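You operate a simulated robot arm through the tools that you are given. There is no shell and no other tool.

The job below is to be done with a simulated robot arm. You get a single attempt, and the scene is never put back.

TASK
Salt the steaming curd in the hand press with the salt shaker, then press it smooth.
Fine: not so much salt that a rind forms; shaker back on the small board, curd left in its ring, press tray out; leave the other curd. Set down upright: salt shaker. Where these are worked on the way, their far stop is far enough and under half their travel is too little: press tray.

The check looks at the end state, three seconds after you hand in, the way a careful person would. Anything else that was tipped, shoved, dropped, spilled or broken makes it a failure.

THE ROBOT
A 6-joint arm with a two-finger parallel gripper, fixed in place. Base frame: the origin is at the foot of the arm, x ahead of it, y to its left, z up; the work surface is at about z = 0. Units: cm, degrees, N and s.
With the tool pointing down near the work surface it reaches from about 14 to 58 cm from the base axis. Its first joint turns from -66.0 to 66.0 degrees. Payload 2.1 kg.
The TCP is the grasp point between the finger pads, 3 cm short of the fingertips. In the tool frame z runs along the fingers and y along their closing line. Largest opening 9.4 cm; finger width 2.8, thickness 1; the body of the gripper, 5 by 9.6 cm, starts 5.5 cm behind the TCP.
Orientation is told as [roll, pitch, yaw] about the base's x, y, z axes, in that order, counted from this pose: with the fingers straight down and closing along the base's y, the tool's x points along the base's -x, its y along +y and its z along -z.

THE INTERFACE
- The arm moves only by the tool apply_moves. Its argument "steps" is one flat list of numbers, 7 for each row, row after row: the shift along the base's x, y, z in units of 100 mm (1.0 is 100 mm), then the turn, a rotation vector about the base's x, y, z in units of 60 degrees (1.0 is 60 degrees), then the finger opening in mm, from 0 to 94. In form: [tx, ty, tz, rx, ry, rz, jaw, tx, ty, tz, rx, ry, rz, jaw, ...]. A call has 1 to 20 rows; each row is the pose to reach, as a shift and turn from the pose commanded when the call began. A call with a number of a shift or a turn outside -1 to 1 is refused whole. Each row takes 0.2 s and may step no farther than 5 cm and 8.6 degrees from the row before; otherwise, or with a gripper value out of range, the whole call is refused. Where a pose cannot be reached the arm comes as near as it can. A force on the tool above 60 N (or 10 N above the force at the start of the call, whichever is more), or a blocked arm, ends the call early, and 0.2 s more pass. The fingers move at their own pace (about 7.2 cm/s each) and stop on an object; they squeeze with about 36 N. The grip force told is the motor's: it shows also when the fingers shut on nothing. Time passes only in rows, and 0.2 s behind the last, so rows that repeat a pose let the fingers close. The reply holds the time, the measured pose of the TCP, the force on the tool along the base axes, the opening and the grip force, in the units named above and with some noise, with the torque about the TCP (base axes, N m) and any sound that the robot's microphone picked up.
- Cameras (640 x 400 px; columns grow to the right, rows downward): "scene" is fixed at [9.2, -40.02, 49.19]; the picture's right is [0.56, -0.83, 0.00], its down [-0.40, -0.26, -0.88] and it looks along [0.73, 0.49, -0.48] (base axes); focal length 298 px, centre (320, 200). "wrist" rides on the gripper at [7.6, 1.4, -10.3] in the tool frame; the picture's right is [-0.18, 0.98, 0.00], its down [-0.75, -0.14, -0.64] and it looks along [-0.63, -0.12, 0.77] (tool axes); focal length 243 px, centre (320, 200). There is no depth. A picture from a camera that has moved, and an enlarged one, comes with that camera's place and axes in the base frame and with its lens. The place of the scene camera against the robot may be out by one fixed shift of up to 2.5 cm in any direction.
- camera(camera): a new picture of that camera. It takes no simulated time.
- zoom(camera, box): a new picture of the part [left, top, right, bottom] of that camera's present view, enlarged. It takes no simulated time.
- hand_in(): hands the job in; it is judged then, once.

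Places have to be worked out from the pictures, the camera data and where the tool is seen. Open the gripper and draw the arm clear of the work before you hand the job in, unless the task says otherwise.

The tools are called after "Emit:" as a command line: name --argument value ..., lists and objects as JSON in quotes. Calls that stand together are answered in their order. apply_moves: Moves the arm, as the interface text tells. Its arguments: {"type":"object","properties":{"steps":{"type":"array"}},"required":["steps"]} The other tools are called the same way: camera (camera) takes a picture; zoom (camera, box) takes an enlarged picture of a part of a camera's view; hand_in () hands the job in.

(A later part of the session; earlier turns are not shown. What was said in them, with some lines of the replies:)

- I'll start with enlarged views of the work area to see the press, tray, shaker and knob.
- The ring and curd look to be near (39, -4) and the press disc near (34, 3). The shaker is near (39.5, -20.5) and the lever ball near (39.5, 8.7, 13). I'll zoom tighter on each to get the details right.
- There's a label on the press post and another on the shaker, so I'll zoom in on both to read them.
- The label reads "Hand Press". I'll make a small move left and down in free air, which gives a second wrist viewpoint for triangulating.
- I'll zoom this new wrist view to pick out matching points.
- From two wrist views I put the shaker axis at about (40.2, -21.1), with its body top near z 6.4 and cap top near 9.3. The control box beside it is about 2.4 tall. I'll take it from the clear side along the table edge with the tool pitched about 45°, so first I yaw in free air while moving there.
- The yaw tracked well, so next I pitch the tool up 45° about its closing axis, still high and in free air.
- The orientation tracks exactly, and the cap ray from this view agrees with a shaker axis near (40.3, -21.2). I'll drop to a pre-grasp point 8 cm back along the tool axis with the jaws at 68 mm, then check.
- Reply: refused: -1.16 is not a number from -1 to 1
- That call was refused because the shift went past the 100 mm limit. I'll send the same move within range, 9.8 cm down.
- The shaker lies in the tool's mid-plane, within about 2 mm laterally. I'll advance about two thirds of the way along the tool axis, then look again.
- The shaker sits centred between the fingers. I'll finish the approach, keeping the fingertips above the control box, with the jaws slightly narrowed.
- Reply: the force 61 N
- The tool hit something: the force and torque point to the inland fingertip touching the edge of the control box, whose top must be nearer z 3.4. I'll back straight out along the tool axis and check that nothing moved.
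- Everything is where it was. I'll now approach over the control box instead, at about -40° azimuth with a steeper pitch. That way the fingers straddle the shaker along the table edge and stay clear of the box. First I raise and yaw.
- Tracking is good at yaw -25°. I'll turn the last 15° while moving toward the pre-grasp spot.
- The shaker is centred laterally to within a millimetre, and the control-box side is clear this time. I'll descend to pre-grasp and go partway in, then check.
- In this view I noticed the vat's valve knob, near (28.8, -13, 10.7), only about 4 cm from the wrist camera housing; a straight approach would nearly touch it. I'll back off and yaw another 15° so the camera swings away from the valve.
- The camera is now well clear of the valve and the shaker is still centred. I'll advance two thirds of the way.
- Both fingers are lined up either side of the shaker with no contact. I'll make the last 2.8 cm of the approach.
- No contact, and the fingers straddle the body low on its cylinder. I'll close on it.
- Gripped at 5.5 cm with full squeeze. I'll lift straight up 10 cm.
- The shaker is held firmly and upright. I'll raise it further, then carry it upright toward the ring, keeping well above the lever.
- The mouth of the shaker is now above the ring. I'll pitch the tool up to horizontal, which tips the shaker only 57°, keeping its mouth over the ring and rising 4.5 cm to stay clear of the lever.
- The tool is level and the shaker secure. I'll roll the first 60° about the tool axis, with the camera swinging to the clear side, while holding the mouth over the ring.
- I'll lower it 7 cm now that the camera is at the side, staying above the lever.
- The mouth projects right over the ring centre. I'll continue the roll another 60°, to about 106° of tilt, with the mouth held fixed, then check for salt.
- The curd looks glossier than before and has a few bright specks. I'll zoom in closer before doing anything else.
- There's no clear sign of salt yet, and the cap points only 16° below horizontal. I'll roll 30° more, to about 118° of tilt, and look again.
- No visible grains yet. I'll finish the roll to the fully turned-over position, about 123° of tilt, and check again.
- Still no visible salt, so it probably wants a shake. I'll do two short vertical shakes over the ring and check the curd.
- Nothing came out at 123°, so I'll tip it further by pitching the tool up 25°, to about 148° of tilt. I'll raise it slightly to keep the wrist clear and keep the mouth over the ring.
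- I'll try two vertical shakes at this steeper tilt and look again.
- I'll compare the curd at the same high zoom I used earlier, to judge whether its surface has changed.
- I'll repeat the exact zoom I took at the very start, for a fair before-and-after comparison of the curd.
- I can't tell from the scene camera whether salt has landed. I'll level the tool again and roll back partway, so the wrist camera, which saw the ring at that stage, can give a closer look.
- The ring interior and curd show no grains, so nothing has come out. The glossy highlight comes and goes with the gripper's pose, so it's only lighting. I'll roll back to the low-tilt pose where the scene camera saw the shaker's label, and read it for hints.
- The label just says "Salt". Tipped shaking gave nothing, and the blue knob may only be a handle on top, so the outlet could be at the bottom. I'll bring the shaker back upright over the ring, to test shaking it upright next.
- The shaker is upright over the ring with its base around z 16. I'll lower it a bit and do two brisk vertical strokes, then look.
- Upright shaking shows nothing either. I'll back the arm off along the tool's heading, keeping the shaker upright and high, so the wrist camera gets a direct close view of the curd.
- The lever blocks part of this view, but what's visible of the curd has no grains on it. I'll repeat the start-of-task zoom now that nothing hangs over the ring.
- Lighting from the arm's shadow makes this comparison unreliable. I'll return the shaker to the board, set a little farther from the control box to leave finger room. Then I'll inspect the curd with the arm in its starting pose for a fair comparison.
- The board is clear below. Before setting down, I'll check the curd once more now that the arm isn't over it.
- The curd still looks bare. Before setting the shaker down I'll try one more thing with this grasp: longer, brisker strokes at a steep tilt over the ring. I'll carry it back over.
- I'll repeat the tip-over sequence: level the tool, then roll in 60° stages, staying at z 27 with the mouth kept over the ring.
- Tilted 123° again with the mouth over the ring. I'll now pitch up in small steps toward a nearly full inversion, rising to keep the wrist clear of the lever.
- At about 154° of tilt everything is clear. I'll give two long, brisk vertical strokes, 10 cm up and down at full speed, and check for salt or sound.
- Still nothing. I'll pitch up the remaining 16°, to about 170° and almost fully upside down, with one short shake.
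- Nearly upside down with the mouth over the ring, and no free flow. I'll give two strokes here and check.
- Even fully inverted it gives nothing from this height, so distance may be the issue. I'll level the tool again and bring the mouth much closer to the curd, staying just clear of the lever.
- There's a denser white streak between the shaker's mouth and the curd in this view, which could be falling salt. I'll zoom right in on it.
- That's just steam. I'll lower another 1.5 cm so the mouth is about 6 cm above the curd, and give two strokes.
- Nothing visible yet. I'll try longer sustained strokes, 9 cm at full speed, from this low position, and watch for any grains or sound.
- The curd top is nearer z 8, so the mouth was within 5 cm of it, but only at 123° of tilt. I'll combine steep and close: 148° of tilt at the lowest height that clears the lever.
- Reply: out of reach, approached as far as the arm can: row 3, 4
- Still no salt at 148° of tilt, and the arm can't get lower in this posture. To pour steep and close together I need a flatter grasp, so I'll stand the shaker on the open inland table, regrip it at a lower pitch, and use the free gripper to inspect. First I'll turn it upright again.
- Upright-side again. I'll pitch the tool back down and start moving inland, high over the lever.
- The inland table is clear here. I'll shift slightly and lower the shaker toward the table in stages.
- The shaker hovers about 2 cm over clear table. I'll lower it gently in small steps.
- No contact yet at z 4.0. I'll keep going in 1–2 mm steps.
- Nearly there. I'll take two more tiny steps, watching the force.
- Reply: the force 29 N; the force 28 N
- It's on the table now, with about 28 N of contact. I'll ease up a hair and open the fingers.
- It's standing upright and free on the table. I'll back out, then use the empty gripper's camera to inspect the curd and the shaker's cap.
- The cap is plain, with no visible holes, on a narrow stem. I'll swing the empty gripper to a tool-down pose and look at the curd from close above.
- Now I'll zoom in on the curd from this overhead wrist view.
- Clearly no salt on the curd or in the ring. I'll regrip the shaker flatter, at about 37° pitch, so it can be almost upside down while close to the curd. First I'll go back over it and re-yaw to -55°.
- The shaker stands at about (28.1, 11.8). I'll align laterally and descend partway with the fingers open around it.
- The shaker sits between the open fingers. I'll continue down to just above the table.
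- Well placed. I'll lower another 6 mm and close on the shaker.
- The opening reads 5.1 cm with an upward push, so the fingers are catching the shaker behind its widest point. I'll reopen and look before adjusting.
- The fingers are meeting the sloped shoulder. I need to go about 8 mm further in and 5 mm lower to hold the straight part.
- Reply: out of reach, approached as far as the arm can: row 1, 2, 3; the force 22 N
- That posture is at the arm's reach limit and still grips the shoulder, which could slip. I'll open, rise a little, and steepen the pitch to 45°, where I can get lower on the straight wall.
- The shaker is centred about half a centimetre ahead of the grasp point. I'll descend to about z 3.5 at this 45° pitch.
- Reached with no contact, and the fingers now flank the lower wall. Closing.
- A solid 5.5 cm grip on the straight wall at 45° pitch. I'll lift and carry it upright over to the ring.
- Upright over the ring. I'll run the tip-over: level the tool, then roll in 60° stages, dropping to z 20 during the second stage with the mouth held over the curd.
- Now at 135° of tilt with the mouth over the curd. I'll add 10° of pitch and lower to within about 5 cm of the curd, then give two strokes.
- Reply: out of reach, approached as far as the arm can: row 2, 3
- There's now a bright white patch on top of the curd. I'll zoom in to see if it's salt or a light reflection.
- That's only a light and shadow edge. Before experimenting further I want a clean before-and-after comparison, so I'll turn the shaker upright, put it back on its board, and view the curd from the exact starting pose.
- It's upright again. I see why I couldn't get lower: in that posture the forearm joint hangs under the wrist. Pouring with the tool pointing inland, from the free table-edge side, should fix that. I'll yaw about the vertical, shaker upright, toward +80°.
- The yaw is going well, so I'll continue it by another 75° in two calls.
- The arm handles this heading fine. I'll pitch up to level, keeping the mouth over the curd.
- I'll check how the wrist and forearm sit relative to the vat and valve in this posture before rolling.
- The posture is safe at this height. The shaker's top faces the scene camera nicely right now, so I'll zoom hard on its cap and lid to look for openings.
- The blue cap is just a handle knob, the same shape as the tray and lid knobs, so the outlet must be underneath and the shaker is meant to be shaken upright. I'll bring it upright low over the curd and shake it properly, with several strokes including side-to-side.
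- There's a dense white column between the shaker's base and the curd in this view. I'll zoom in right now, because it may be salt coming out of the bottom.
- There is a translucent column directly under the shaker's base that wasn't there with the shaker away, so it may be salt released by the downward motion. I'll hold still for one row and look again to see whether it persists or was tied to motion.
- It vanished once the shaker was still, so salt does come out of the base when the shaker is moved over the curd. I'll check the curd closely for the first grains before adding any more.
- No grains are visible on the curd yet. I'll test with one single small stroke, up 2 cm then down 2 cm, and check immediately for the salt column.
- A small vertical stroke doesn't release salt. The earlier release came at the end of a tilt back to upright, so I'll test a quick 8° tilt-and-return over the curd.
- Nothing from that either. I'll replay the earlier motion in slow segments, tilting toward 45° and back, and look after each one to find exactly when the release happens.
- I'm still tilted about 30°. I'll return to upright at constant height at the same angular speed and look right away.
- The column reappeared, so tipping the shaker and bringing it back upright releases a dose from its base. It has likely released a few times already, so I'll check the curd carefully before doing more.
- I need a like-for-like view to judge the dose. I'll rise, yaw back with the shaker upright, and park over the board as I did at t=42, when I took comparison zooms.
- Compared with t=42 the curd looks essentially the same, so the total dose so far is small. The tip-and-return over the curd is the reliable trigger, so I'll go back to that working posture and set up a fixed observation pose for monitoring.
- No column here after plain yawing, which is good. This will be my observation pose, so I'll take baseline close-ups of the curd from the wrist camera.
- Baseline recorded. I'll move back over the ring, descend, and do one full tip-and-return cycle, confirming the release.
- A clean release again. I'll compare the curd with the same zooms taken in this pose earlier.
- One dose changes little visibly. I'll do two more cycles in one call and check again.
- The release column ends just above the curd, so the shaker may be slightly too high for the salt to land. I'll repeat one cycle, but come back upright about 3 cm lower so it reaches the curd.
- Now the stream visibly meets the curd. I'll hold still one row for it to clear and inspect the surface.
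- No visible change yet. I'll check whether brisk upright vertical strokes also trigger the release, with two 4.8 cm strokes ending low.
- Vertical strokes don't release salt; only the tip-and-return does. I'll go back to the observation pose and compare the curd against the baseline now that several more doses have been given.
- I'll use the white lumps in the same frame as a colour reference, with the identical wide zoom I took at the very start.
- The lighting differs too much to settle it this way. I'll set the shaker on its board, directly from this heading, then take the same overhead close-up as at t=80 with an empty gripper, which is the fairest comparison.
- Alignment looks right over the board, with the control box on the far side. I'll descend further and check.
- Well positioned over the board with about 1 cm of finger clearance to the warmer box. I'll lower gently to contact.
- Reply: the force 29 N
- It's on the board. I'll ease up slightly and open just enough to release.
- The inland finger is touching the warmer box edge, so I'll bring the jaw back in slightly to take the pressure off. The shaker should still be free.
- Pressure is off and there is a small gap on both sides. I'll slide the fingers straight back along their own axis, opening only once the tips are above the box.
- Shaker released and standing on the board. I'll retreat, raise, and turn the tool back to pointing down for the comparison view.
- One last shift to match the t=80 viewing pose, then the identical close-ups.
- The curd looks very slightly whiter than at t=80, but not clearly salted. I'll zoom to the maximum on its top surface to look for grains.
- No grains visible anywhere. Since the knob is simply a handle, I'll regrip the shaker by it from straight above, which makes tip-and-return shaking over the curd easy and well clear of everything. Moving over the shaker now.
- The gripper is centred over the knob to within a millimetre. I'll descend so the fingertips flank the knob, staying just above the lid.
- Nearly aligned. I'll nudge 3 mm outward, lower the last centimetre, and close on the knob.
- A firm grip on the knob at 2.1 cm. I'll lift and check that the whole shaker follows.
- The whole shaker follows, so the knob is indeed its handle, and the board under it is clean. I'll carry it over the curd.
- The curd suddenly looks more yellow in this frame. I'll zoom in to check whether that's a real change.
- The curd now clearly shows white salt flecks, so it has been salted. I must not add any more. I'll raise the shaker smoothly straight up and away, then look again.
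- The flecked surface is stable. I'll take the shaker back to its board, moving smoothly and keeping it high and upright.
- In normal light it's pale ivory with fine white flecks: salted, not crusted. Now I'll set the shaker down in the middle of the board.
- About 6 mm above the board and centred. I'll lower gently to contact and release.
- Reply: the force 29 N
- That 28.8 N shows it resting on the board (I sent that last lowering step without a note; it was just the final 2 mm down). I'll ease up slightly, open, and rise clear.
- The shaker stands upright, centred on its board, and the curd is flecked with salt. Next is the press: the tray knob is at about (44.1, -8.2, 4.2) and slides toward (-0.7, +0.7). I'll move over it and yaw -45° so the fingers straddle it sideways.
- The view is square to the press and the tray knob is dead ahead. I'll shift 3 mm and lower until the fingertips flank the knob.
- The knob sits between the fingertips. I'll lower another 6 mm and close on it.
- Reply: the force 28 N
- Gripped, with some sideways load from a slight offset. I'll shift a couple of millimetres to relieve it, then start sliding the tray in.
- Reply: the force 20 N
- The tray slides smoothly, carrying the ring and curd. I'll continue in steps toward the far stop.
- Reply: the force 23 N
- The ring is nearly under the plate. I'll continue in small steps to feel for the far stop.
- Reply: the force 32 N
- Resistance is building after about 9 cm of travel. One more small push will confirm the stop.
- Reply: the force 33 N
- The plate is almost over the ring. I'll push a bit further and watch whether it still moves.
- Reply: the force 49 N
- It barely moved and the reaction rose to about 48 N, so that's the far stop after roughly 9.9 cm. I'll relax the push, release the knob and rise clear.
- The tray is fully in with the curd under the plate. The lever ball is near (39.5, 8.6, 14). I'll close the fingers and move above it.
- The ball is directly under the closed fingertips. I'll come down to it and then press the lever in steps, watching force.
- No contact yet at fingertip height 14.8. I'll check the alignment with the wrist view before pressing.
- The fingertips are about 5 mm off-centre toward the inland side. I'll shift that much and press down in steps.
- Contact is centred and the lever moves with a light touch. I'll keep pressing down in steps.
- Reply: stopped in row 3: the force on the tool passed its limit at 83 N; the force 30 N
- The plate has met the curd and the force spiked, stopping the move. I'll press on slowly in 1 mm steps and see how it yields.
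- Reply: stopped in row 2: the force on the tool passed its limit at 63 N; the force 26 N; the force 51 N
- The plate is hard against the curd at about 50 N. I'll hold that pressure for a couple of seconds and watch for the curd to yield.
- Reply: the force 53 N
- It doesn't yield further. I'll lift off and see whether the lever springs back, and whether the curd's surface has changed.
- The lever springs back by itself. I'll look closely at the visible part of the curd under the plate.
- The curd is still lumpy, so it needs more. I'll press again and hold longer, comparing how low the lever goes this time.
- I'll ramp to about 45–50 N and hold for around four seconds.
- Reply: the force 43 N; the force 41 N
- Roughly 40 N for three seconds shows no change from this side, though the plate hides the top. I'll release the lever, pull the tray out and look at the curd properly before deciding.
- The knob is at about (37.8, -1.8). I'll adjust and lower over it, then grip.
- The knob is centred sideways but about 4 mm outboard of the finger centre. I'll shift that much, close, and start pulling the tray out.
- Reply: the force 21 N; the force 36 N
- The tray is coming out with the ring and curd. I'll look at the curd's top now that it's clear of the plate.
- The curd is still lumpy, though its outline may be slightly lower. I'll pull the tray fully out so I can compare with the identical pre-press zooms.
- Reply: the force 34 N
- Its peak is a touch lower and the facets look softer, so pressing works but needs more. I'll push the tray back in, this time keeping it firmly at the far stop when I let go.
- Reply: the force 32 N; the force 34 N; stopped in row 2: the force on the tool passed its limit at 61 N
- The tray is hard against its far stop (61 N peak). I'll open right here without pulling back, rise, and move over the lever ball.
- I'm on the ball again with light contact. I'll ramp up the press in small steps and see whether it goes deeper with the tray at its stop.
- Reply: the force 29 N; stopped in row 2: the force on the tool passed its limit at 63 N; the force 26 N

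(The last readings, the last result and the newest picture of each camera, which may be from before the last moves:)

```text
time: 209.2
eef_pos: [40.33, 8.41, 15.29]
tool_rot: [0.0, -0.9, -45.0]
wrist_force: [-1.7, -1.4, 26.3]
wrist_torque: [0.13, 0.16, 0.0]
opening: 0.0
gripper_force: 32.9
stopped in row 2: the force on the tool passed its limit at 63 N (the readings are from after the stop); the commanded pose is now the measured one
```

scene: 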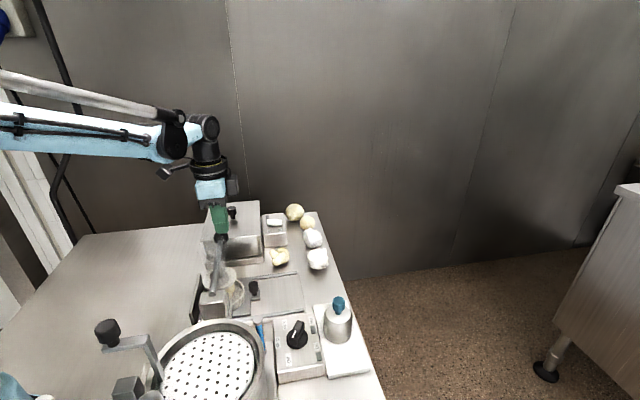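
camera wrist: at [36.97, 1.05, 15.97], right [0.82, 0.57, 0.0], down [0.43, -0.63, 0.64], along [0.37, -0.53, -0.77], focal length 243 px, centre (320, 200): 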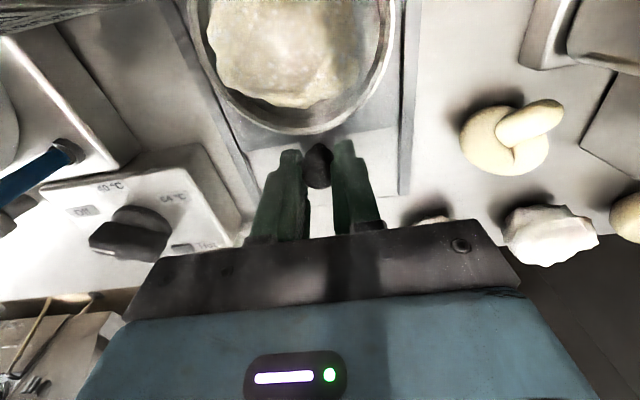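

Same depth, so the lever seems to be at its stop and what counts is probably dwell time. I'll hold it pressed for about 8 seconds.

Emit:
apply_moves --steps '[0, 0, -0.01, 0, 0, 0, 0, 0, 0, -0.01, 0, 0, 0, 0, 0, 0, -0.01, 0, 0, 0, 0, 0, 0, -0.01, 0, 0, 0, 0, 0, 0, -0.01, 0, 0, 0, 0, 0, 0, -0.01, 0, 0, 0, 0, 0, 0, -0.01, 0, 0, 0, 0, 0, 0, -0.01, 0, 0, 0, 0, 0, 0, -0.01, 0, 0, 0, 0, 0, 0, -0.01, 0, 0, 0, 0, 0, 0, -0.01, 0, 0, 0, 0, 0, 0, -0.01, 0, 0, 0, 0, 0, 0, -0.01, 0, 0, 0, 0, 0, 0, -0.01, 0, 0, 0, 0, 0, 0, -0.01, 0, 0, 0, 0, 0, 0, -0.01, 0, 0, 0, 0, 0, 0, -0.01, 0, 0, 0, 0, 0, 0, -0.01, 0, 0, 0, 0, 0, 0, -0.01, 0, 0, 0, 0, 0, 0, -0.01, 0, 0, 0, 0]'

Emit:
zoom --camera "scene" --box '[205, 260, 255, 305]'

Emit:
apply_moves --steps '[0, 0, 0, 0, 0, 0, 0, 0, 0, 0, 0, 0, 0, 0, 0, 0, 0, 0, 0, 0, 0, 0, 0, 0, 0, 0, 0, 0, 0, 0, 0, 0, 0, 0, 0, 0, 0, 0, 0, 0, 0, 0, 0, 0, 0, 0, 0, 0, 0, 0, 0, 0, 0, 0, 0, 0, 0, 0, 0, 0, 0, 0, 0, 0, 0, 0, 0, 0, 0, 0, 0, 0, 0, 0, 0, 0, 0, 0, 0, 0, 0, 0, 0, 0, 0, 0, 0, 0, 0, 0, 0, 0, 0, 0, 0, 0, 0, 0, 0, 0, 0, 0, 0, 0, 0, 0, 0, 0, 0, 0, 0, 0, 0, 0, 0, 0, 0, 0, 0, 0, 0, 0, 0, 0, 0, 0, 0, 0, 0, 0, 0, 0, 0, 0, 0, 0, 0, 0, 0, 0]'

Emit:
zoom --camera "scene" --box '[205, 260, 255, 305]'

```text
time: 209.7
eef_pos: [40.26, 8.25, 15.29]
tool_rot: [-0.1, -0.7, -45.0]
wrist_force: [-2.2, -0.9, 26.2]
wrist_torque: [0.09, 0.15, -0.07]
opening: 0.02
gripper_force: 33.1
stopped in row 2: the force on the tool passed its limit at 61 N (the readings are from after the stop); the commanded pose is now the measured one
```

```text
8.89 times, centred on (230, 282) of scene
camera zoom: at [9.19, -40.02, 49.19], right [0.56, -0.83, 0.0], down [-0.39, -0.26, -0.88], along [0.73, 0.49, -0.48], focal length 2646 px, centre (1120, -533)
```

zoom: 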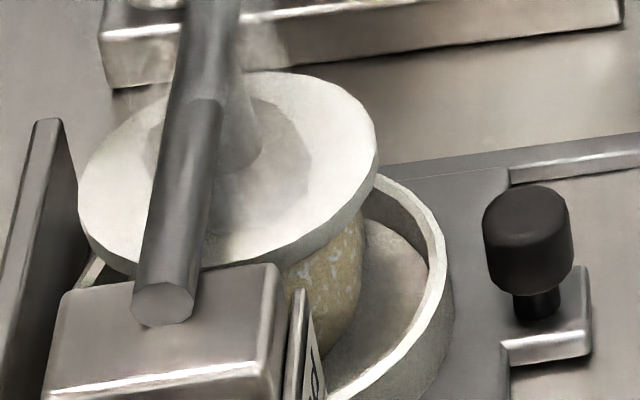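

```text
time: 213.9
eef_pos: [40.3, 8.16, 15.28]
tool_rot: [-0.2, -0.8, -45.0]
wrist_force: [-7.5, -2.5, 42.9]
wrist_torque: [0.14, 0.37, 0.1]
opening: 0.02
gripper_force: 33.2
```

```text
8.89 times, centred on (230, 282) of scene
camera zoom: at [9.18, -40.03, 49.19], right [0.56, -0.83, 0.0], down [-0.39, -0.26, -0.88], along [0.73, 0.49, -0.48], focal length 2646 px, centre (1120, -533)
```

zoom: 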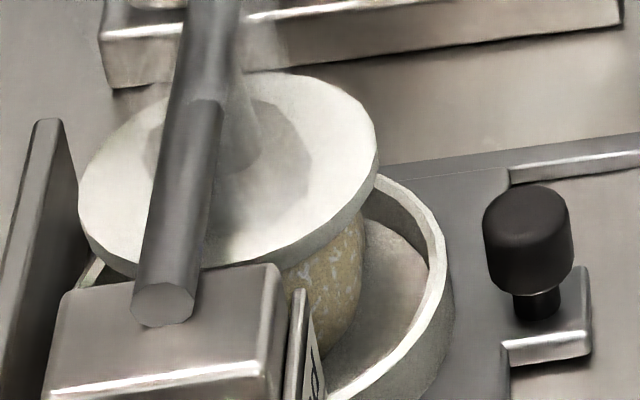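

The visible side of the curd is now a smooth, rounded wall, so having the tray right at the stop made the difference. I'll release the lever and go back to the tray knob.

Emit:
apply_moves --steps '[0, 0, 0.1, 0, 0, 0, 0, 0, 0, 0.4, 0, 0, 0, 0, 0, 0, 0.8, 0, 0, 0, 0, -0.05, -0.3, 0.85, 0, 0, 0, 20, -0.13, -0.65, 0.85, 0, 0, 0, 44, -0.24, -0.97, 0.85, 0, 0, 0, 44]'

Emit:
apply_moves --steps '[-0.02, 0.0, -0.3, 0, 0, 0, 44, -0.03, 0.0, -0.6, 0, 0.015, 0, 44, -0.03, 0.0, -0.85, 0, 0.015, 0, 44]'

Emit:
camera --camera "wrist"

Emit:
zoom --camera "scene" --box '[190, 200, 330, 330]'

```text
time: 215.3
eef_pos: [37.74, -1.67, 23.59]
tool_rot: [-0.2, -1.0, -45.0]
wrist_force: [-0.9, 1.0, 0.5]
wrist_torque: [0.0, -0.02, 0.02]
opening: 4.41
gripper_force: 0.1
```

```text
time: 216.1
eef_pos: [37.61, -1.4, 15.23]
tool_rot: [-0.8, -0.1, -45.1]
wrist_force: [0.2, -1.0, -0.2]
wrist_torque: [-0.03, 0.01, 0.01]
opening: 4.41
gripper_force: 0.0
```

```text
taken
camera wrist: at [33.2, 5.1, 25.51], right [0.83, 0.56, -0.01], down [0.44, -0.63, 0.65], along [0.36, -0.54, -0.76], focal length 243 px, centre (320, 200)
```

wrist: 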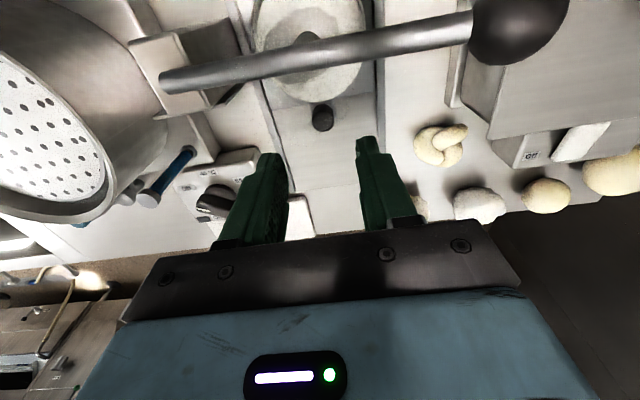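

```text
3.08 times, centred on (260, 265) of scene
camera zoom: at [9.2, -40.02, 49.19], right [0.56, -0.83, 0.0], down [-0.4, -0.26, -0.88], along [0.73, 0.49, -0.48], focal length 916 px, centre (505, 0)
```

zoom: 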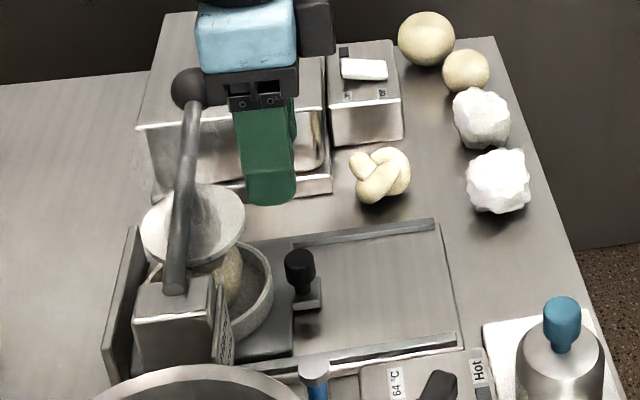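

The curd under the plate looks rounded. I'll align on the knob, lower and grip it.

Emit:
apply_moves --steps '[0.02, -0.025, -0.4, 0.005, 0, 0, 44, 0.035, -0.05, -0.75, 0.013, 0, 0, 44, 0.035, -0.05, -0.95, 0.013, 0, 0, 44]'

Emit:
camera --camera "wrist"

```text
time: 216.9
eef_pos: [37.73, -1.76, 5.63]
tool_rot: [-0.2, 0.4, -44.8]
wrist_force: [-0.5, 0.1, 0.5]
wrist_torque: [0.0, 0.02, -0.01]
opening: 4.36
gripper_force: 0.0
```

```text
taken
camera wrist: at [33.41, 4.63, 15.91], right [0.83, 0.56, 0.0], down [0.44, -0.63, 0.64], along [0.36, -0.53, -0.77], focal length 243 px, centre (320, 200)
```

wrist: 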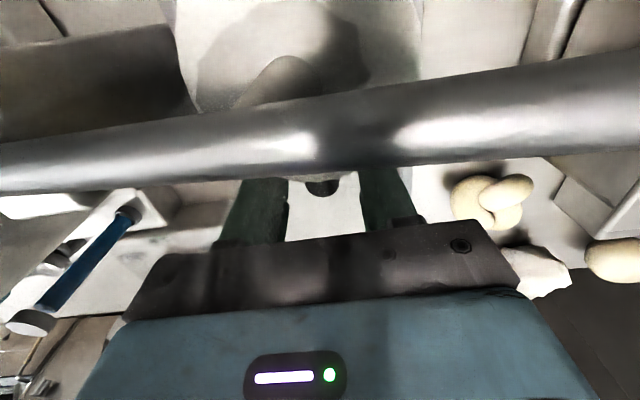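

The knob is between the fingers again. I'll close and pull the tray all the way out.

Emit:
apply_moves --steps '[0.025, -0.025, 0, 0, 0, 0, 44, 0.025, -0.025, 0, 0, 0, 0, 25, 0.025, -0.025, 0, 0, 0, 0, 12, 0.025, -0.025, 0, 0, 0, 0, 12]'

Emit:
apply_moves --steps '[0.05, -0.05, 0, 0, 0, 0, 12, 0.14, -0.14, 0, 0, 0, 0, 12, 0.24, -0.24, 0, 0, 0, 0, 12, 0.34, -0.34, 0, 0, 0, 0, 12, 0.44, -0.44, 0, 0, 0, 0, 12, 0.54, -0.54, 0, 0, 0, 0, 12, 0.61, -0.61, 0, 0, 0, 0, 12]'

Emit:
zoom --camera "scene" --box '[190, 210, 340, 330]'

Emit:
zoom --camera "scene" --box '[240, 255, 310, 310]'

```text
time: 217.9
eef_pos: [38.18, -2.06, 5.44]
tool_rot: [0.0, 0.4, -45.1]
wrist_force: [8.7, 6.9, -8.4]
wrist_torque: [0.24, -0.07, -0.03]
opening: 1.89
gripper_force: 45.3
```

```text
time: 219.5
eef_pos: [44.39, -8.3, 5.82]
tool_rot: [-0.1, 0.3, -44.9]
wrist_force: [13.0, 11.3, -26.5]
wrist_torque: [0.42, -0.06, -0.01]
opening: 1.89
gripper_force: 45.3
```

```text
3.33 times, centred on (265, 270) of scene
camera zoom: at [9.21, -40.02, 49.18], right [0.56, -0.83, 0.0], down [-0.4, -0.26, -0.88], along [0.73, 0.49, -0.48], focal length 992 px, centre (503, -33)
```

zoom: 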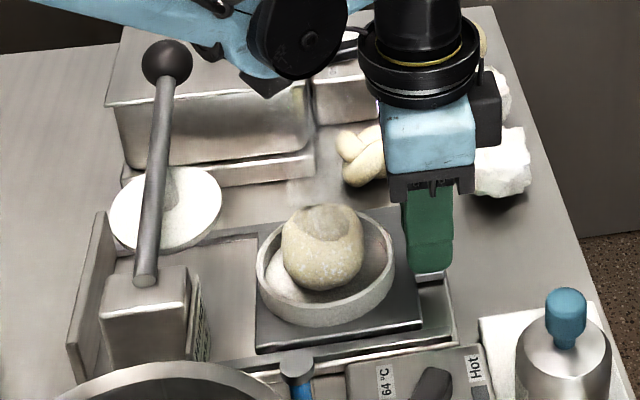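

```text
7.27 times, centred on (275, 282) of scene
camera zoom: at [9.21, -40.02, 49.18], right [0.56, -0.83, 0.0], down [-0.4, -0.26, -0.88], along [0.73, 0.49, -0.48], focal length 2165 px, centre (647, -400)
```

zoom: 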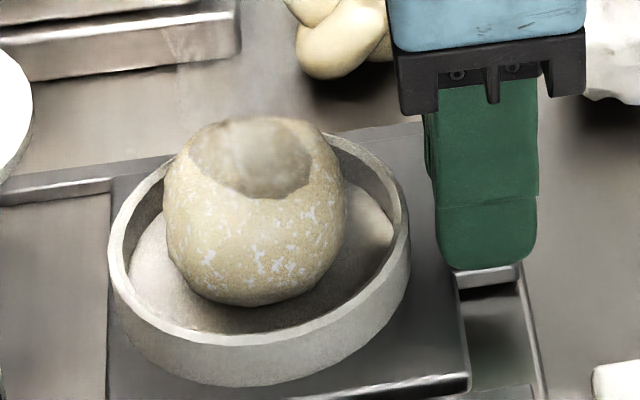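

The curd is now a smooth round cheese with salt flecks, and the tray is essentially all the way out. I'll give one small extra pull to seat it at its outer stop, then release and rise.

Emit:
apply_moves --steps '[0.012, -0.012, 0, 0, 0, 0, 12, 0.022, -0.022, 0.01, 0, 0, 0, 12]'

Emit:
apply_moves --steps '[0, 0, 0, 0, 0, 0, 25, 0, 0, 0, 0, 0, 0, 44, 0, 0, 0, 0, 0, 0, 44]'

Emit:
apply_moves --steps '[0, 0, 0.1, 0, 0, 0, 46, 0, 0, 0.4, 0, 0, 0, 46, 0, 0, 0.8, 0, 0, 0, 46, 0, 0, 1.0, 0, 0, 0, 46]'

Emit:
camera --camera "wrist"

Emit:
camera --camera "scene"

```text
time: 220.1
eef_pos: [44.55, -8.52, 5.78]
tool_rot: [-0.1, 0.7, -45.0]
wrist_force: [7.2, 15.9, -29.5]
wrist_torque: [0.17, -0.28, -0.01]
opening: 1.88
gripper_force: 45.1
```

```text
time: 220.9
eef_pos: [44.44, -8.54, 5.88]
tool_rot: [-0.2, 0.3, -45.0]
wrist_force: [0.3, 0.6, -0.4]
wrist_torque: [0.01, -0.02, 0.01]
opening: 4.42
gripper_force: 0.0
```

```text
time: 221.9
eef_pos: [44.35, -8.45, 15.77]
tool_rot: [-0.2, 0.4, -44.9]
wrist_force: [1.0, 0.3, 1.1]
wrist_torque: [-0.01, 0.0, -0.01]
opening: 4.62
gripper_force: 0.0
```

```text
taken
camera wrist: at [40.15, -2.06, 26.15], right [0.83, 0.56, 0.0], down [0.44, -0.63, 0.64], along [0.36, -0.53, -0.77], focal length 243 px, centre (320, 200)
```

wrist: 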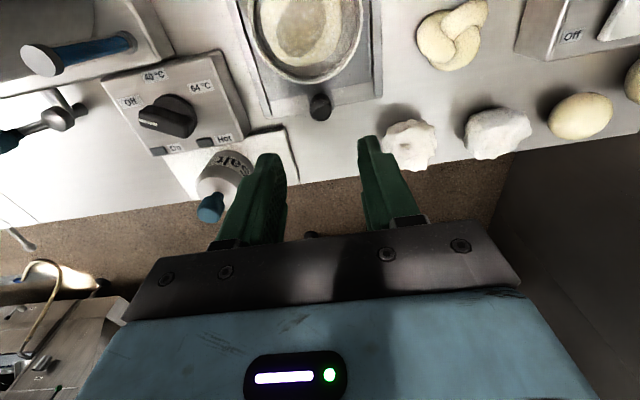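

```text
taken
```

scene: 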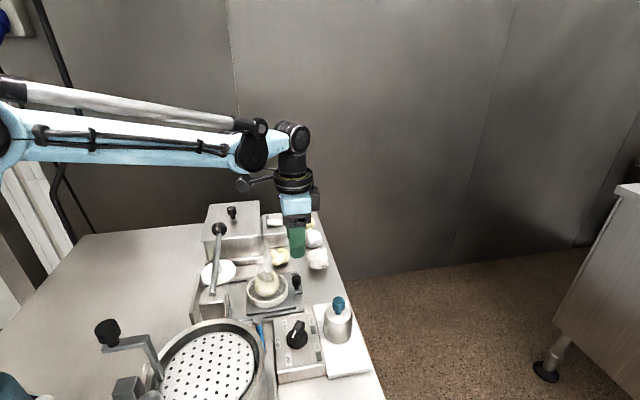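

The tray is out with the ring and smooth cheese on it. I'll raise the arm well clear, open the gripper, and do a final check of everything.

Emit:
apply_moves --steps '[0, 0, 0.3, 0, 0, 0, 60, -0.1, 0, 0.6, 0, 0, 0.1, 80, -0.3, 0.1, 0.9, 0, 0, 0.2, 94, -0.5, 0.2, 1.0, 0, 0, 0.3, 94, -0.75, 0.3, 1.0, 0, 0, 0.4, 94, -1.0, 0.4, 1.0, 0, 0, 0.5, 94]'

Emit:
apply_moves --steps '[-0.05, 0.1, 0.3, 0, 0, 0.1, 94, -0.1, 0.2, 0.6, 0, 0, 0.2, 94, -0.15, 0.2, 0.9, 0, 0, 0.25, 94]'

Emit:
zoom --camera "scene" --box '[180, 190, 390, 400]'

Emit:
zoom --camera "scene" --box '[240, 255, 310, 310]'

Emit:
zoom --camera "scene" --box '[60, 290, 400, 400]'

Emit:
camera --camera "wrist"

```text
time: 223.3
eef_pos: [34.52, -4.5, 25.75]
tool_rot: [-0.2, 0.4, -14.9]
wrist_force: [-1.1, 0.2, -0.3]
wrist_torque: [0.02, -0.02, 0.03]
opening: 9.41
gripper_force: 0.1
```

```text
time: 224.1
eef_pos: [33.28, -2.45, 34.82]
tool_rot: [-0.2, 0.4, 0.1]
wrist_force: [-0.5, 0.6, 1.2]
wrist_torque: [0.01, 0.01, 0.01]
opening: 9.4
gripper_force: 0.2
```

```text
1.90 times, centred on (285, 295) of scene
camera zoom: at [9.2, -40.02, 49.19], right [0.56, -0.83, 0.0], down [-0.4, -0.26, -0.88], along [0.73, 0.49, -0.48], focal length 567 px, centre (387, 19)
```

zoom: 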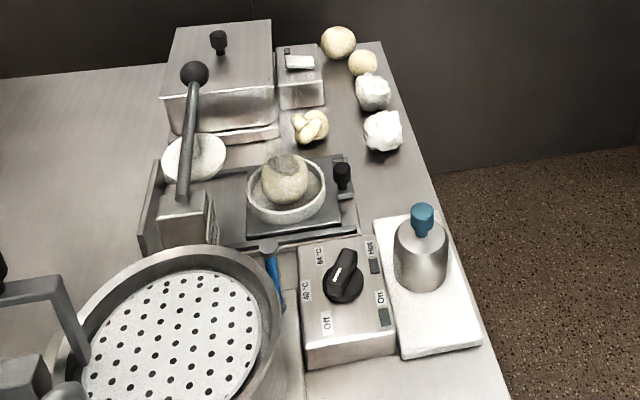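

```text
7.27 times, centred on (275, 282) of scene
camera zoom: at [9.2, -40.02, 49.19], right [0.56, -0.83, 0.0], down [-0.4, -0.26, -0.88], along [0.73, 0.49, -0.48], focal length 2165 px, centre (647, -400)
```

zoom: 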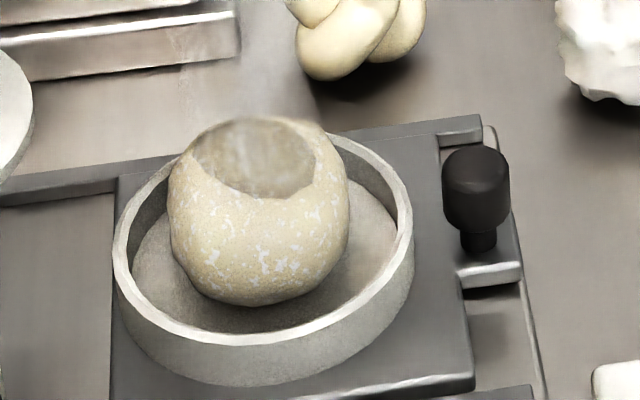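

```text
1.88 times, centred on (230, 345) of scene
camera zoom: at [9.2, -40.02, 49.19], right [0.56, -0.83, 0.0], down [-0.4, -0.26, -0.88], along [0.73, 0.49, -0.48], focal length 560 px, centre (489, -73)
```

zoom: 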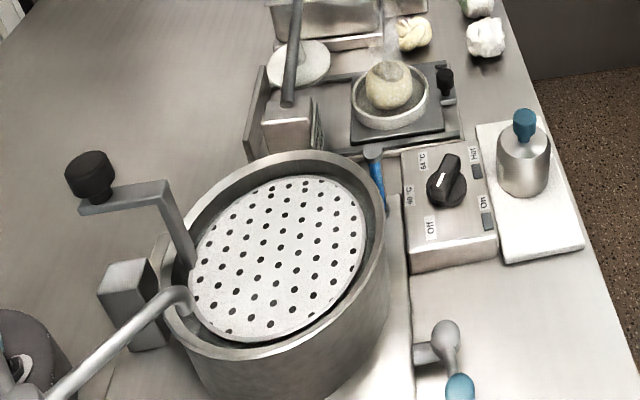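

```text
taken
camera wrist: at [25.6, -1.06, 45.13], right [0.18, 0.98, 0.0], down [0.76, -0.14, 0.64], along [0.63, -0.12, -0.77], focal length 243 px, centre (320, 200)
```

wrist: 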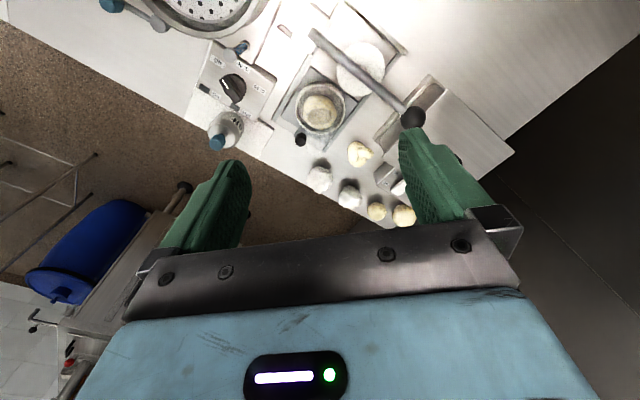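

Final state:
- **Shaker:** upright and centred on its small board.
- **Curd:** smooth and salt-flecked, still in its ring.
- **Press:** tray out, lever back up.
- **Everything else:** the other curd, warmer knob, valves and other curds look as they did at the start.

The gripper is open and the arm is clear, so I'm handing in.

Emit:
hand_in

```text
The job is handed in.
```

I handed the job in. The curd is salted and pressed smooth, but I can't rule out that it got too much salt.

- **Curd:** It is round and smooth, still in its ring, with white salt flecks on a pale ivory surface. The salt look appeared suddenly, after many tilting and shaking attempts over the ring. I never saw a lightly salted stage, so I can't be sure a rind hasn't started. To me it looks salted rather than crusted.
- **Press:** The tray is pulled out and the lever is back up. The first pressing left the curd lumpy. It came smooth on the second, with the tray held right at its far stop.
- **Shaker:** It stands upright in the middle of the small board. I stood it on the open table once to change grip. I also tipped it over the ring many times, and saw no spilled salt anywhere in the pictures.
- **Contact with the warmer box:** A finger pressed against its edge twice, once at about 60 N and once at about 13 N. In the pictures the box and its knob look unmoved.
- **Rest of the bench:** In the final pictures the other curd, the valves and the other curds and balls look as they did at the start. The arm is clear and the gripper is open.
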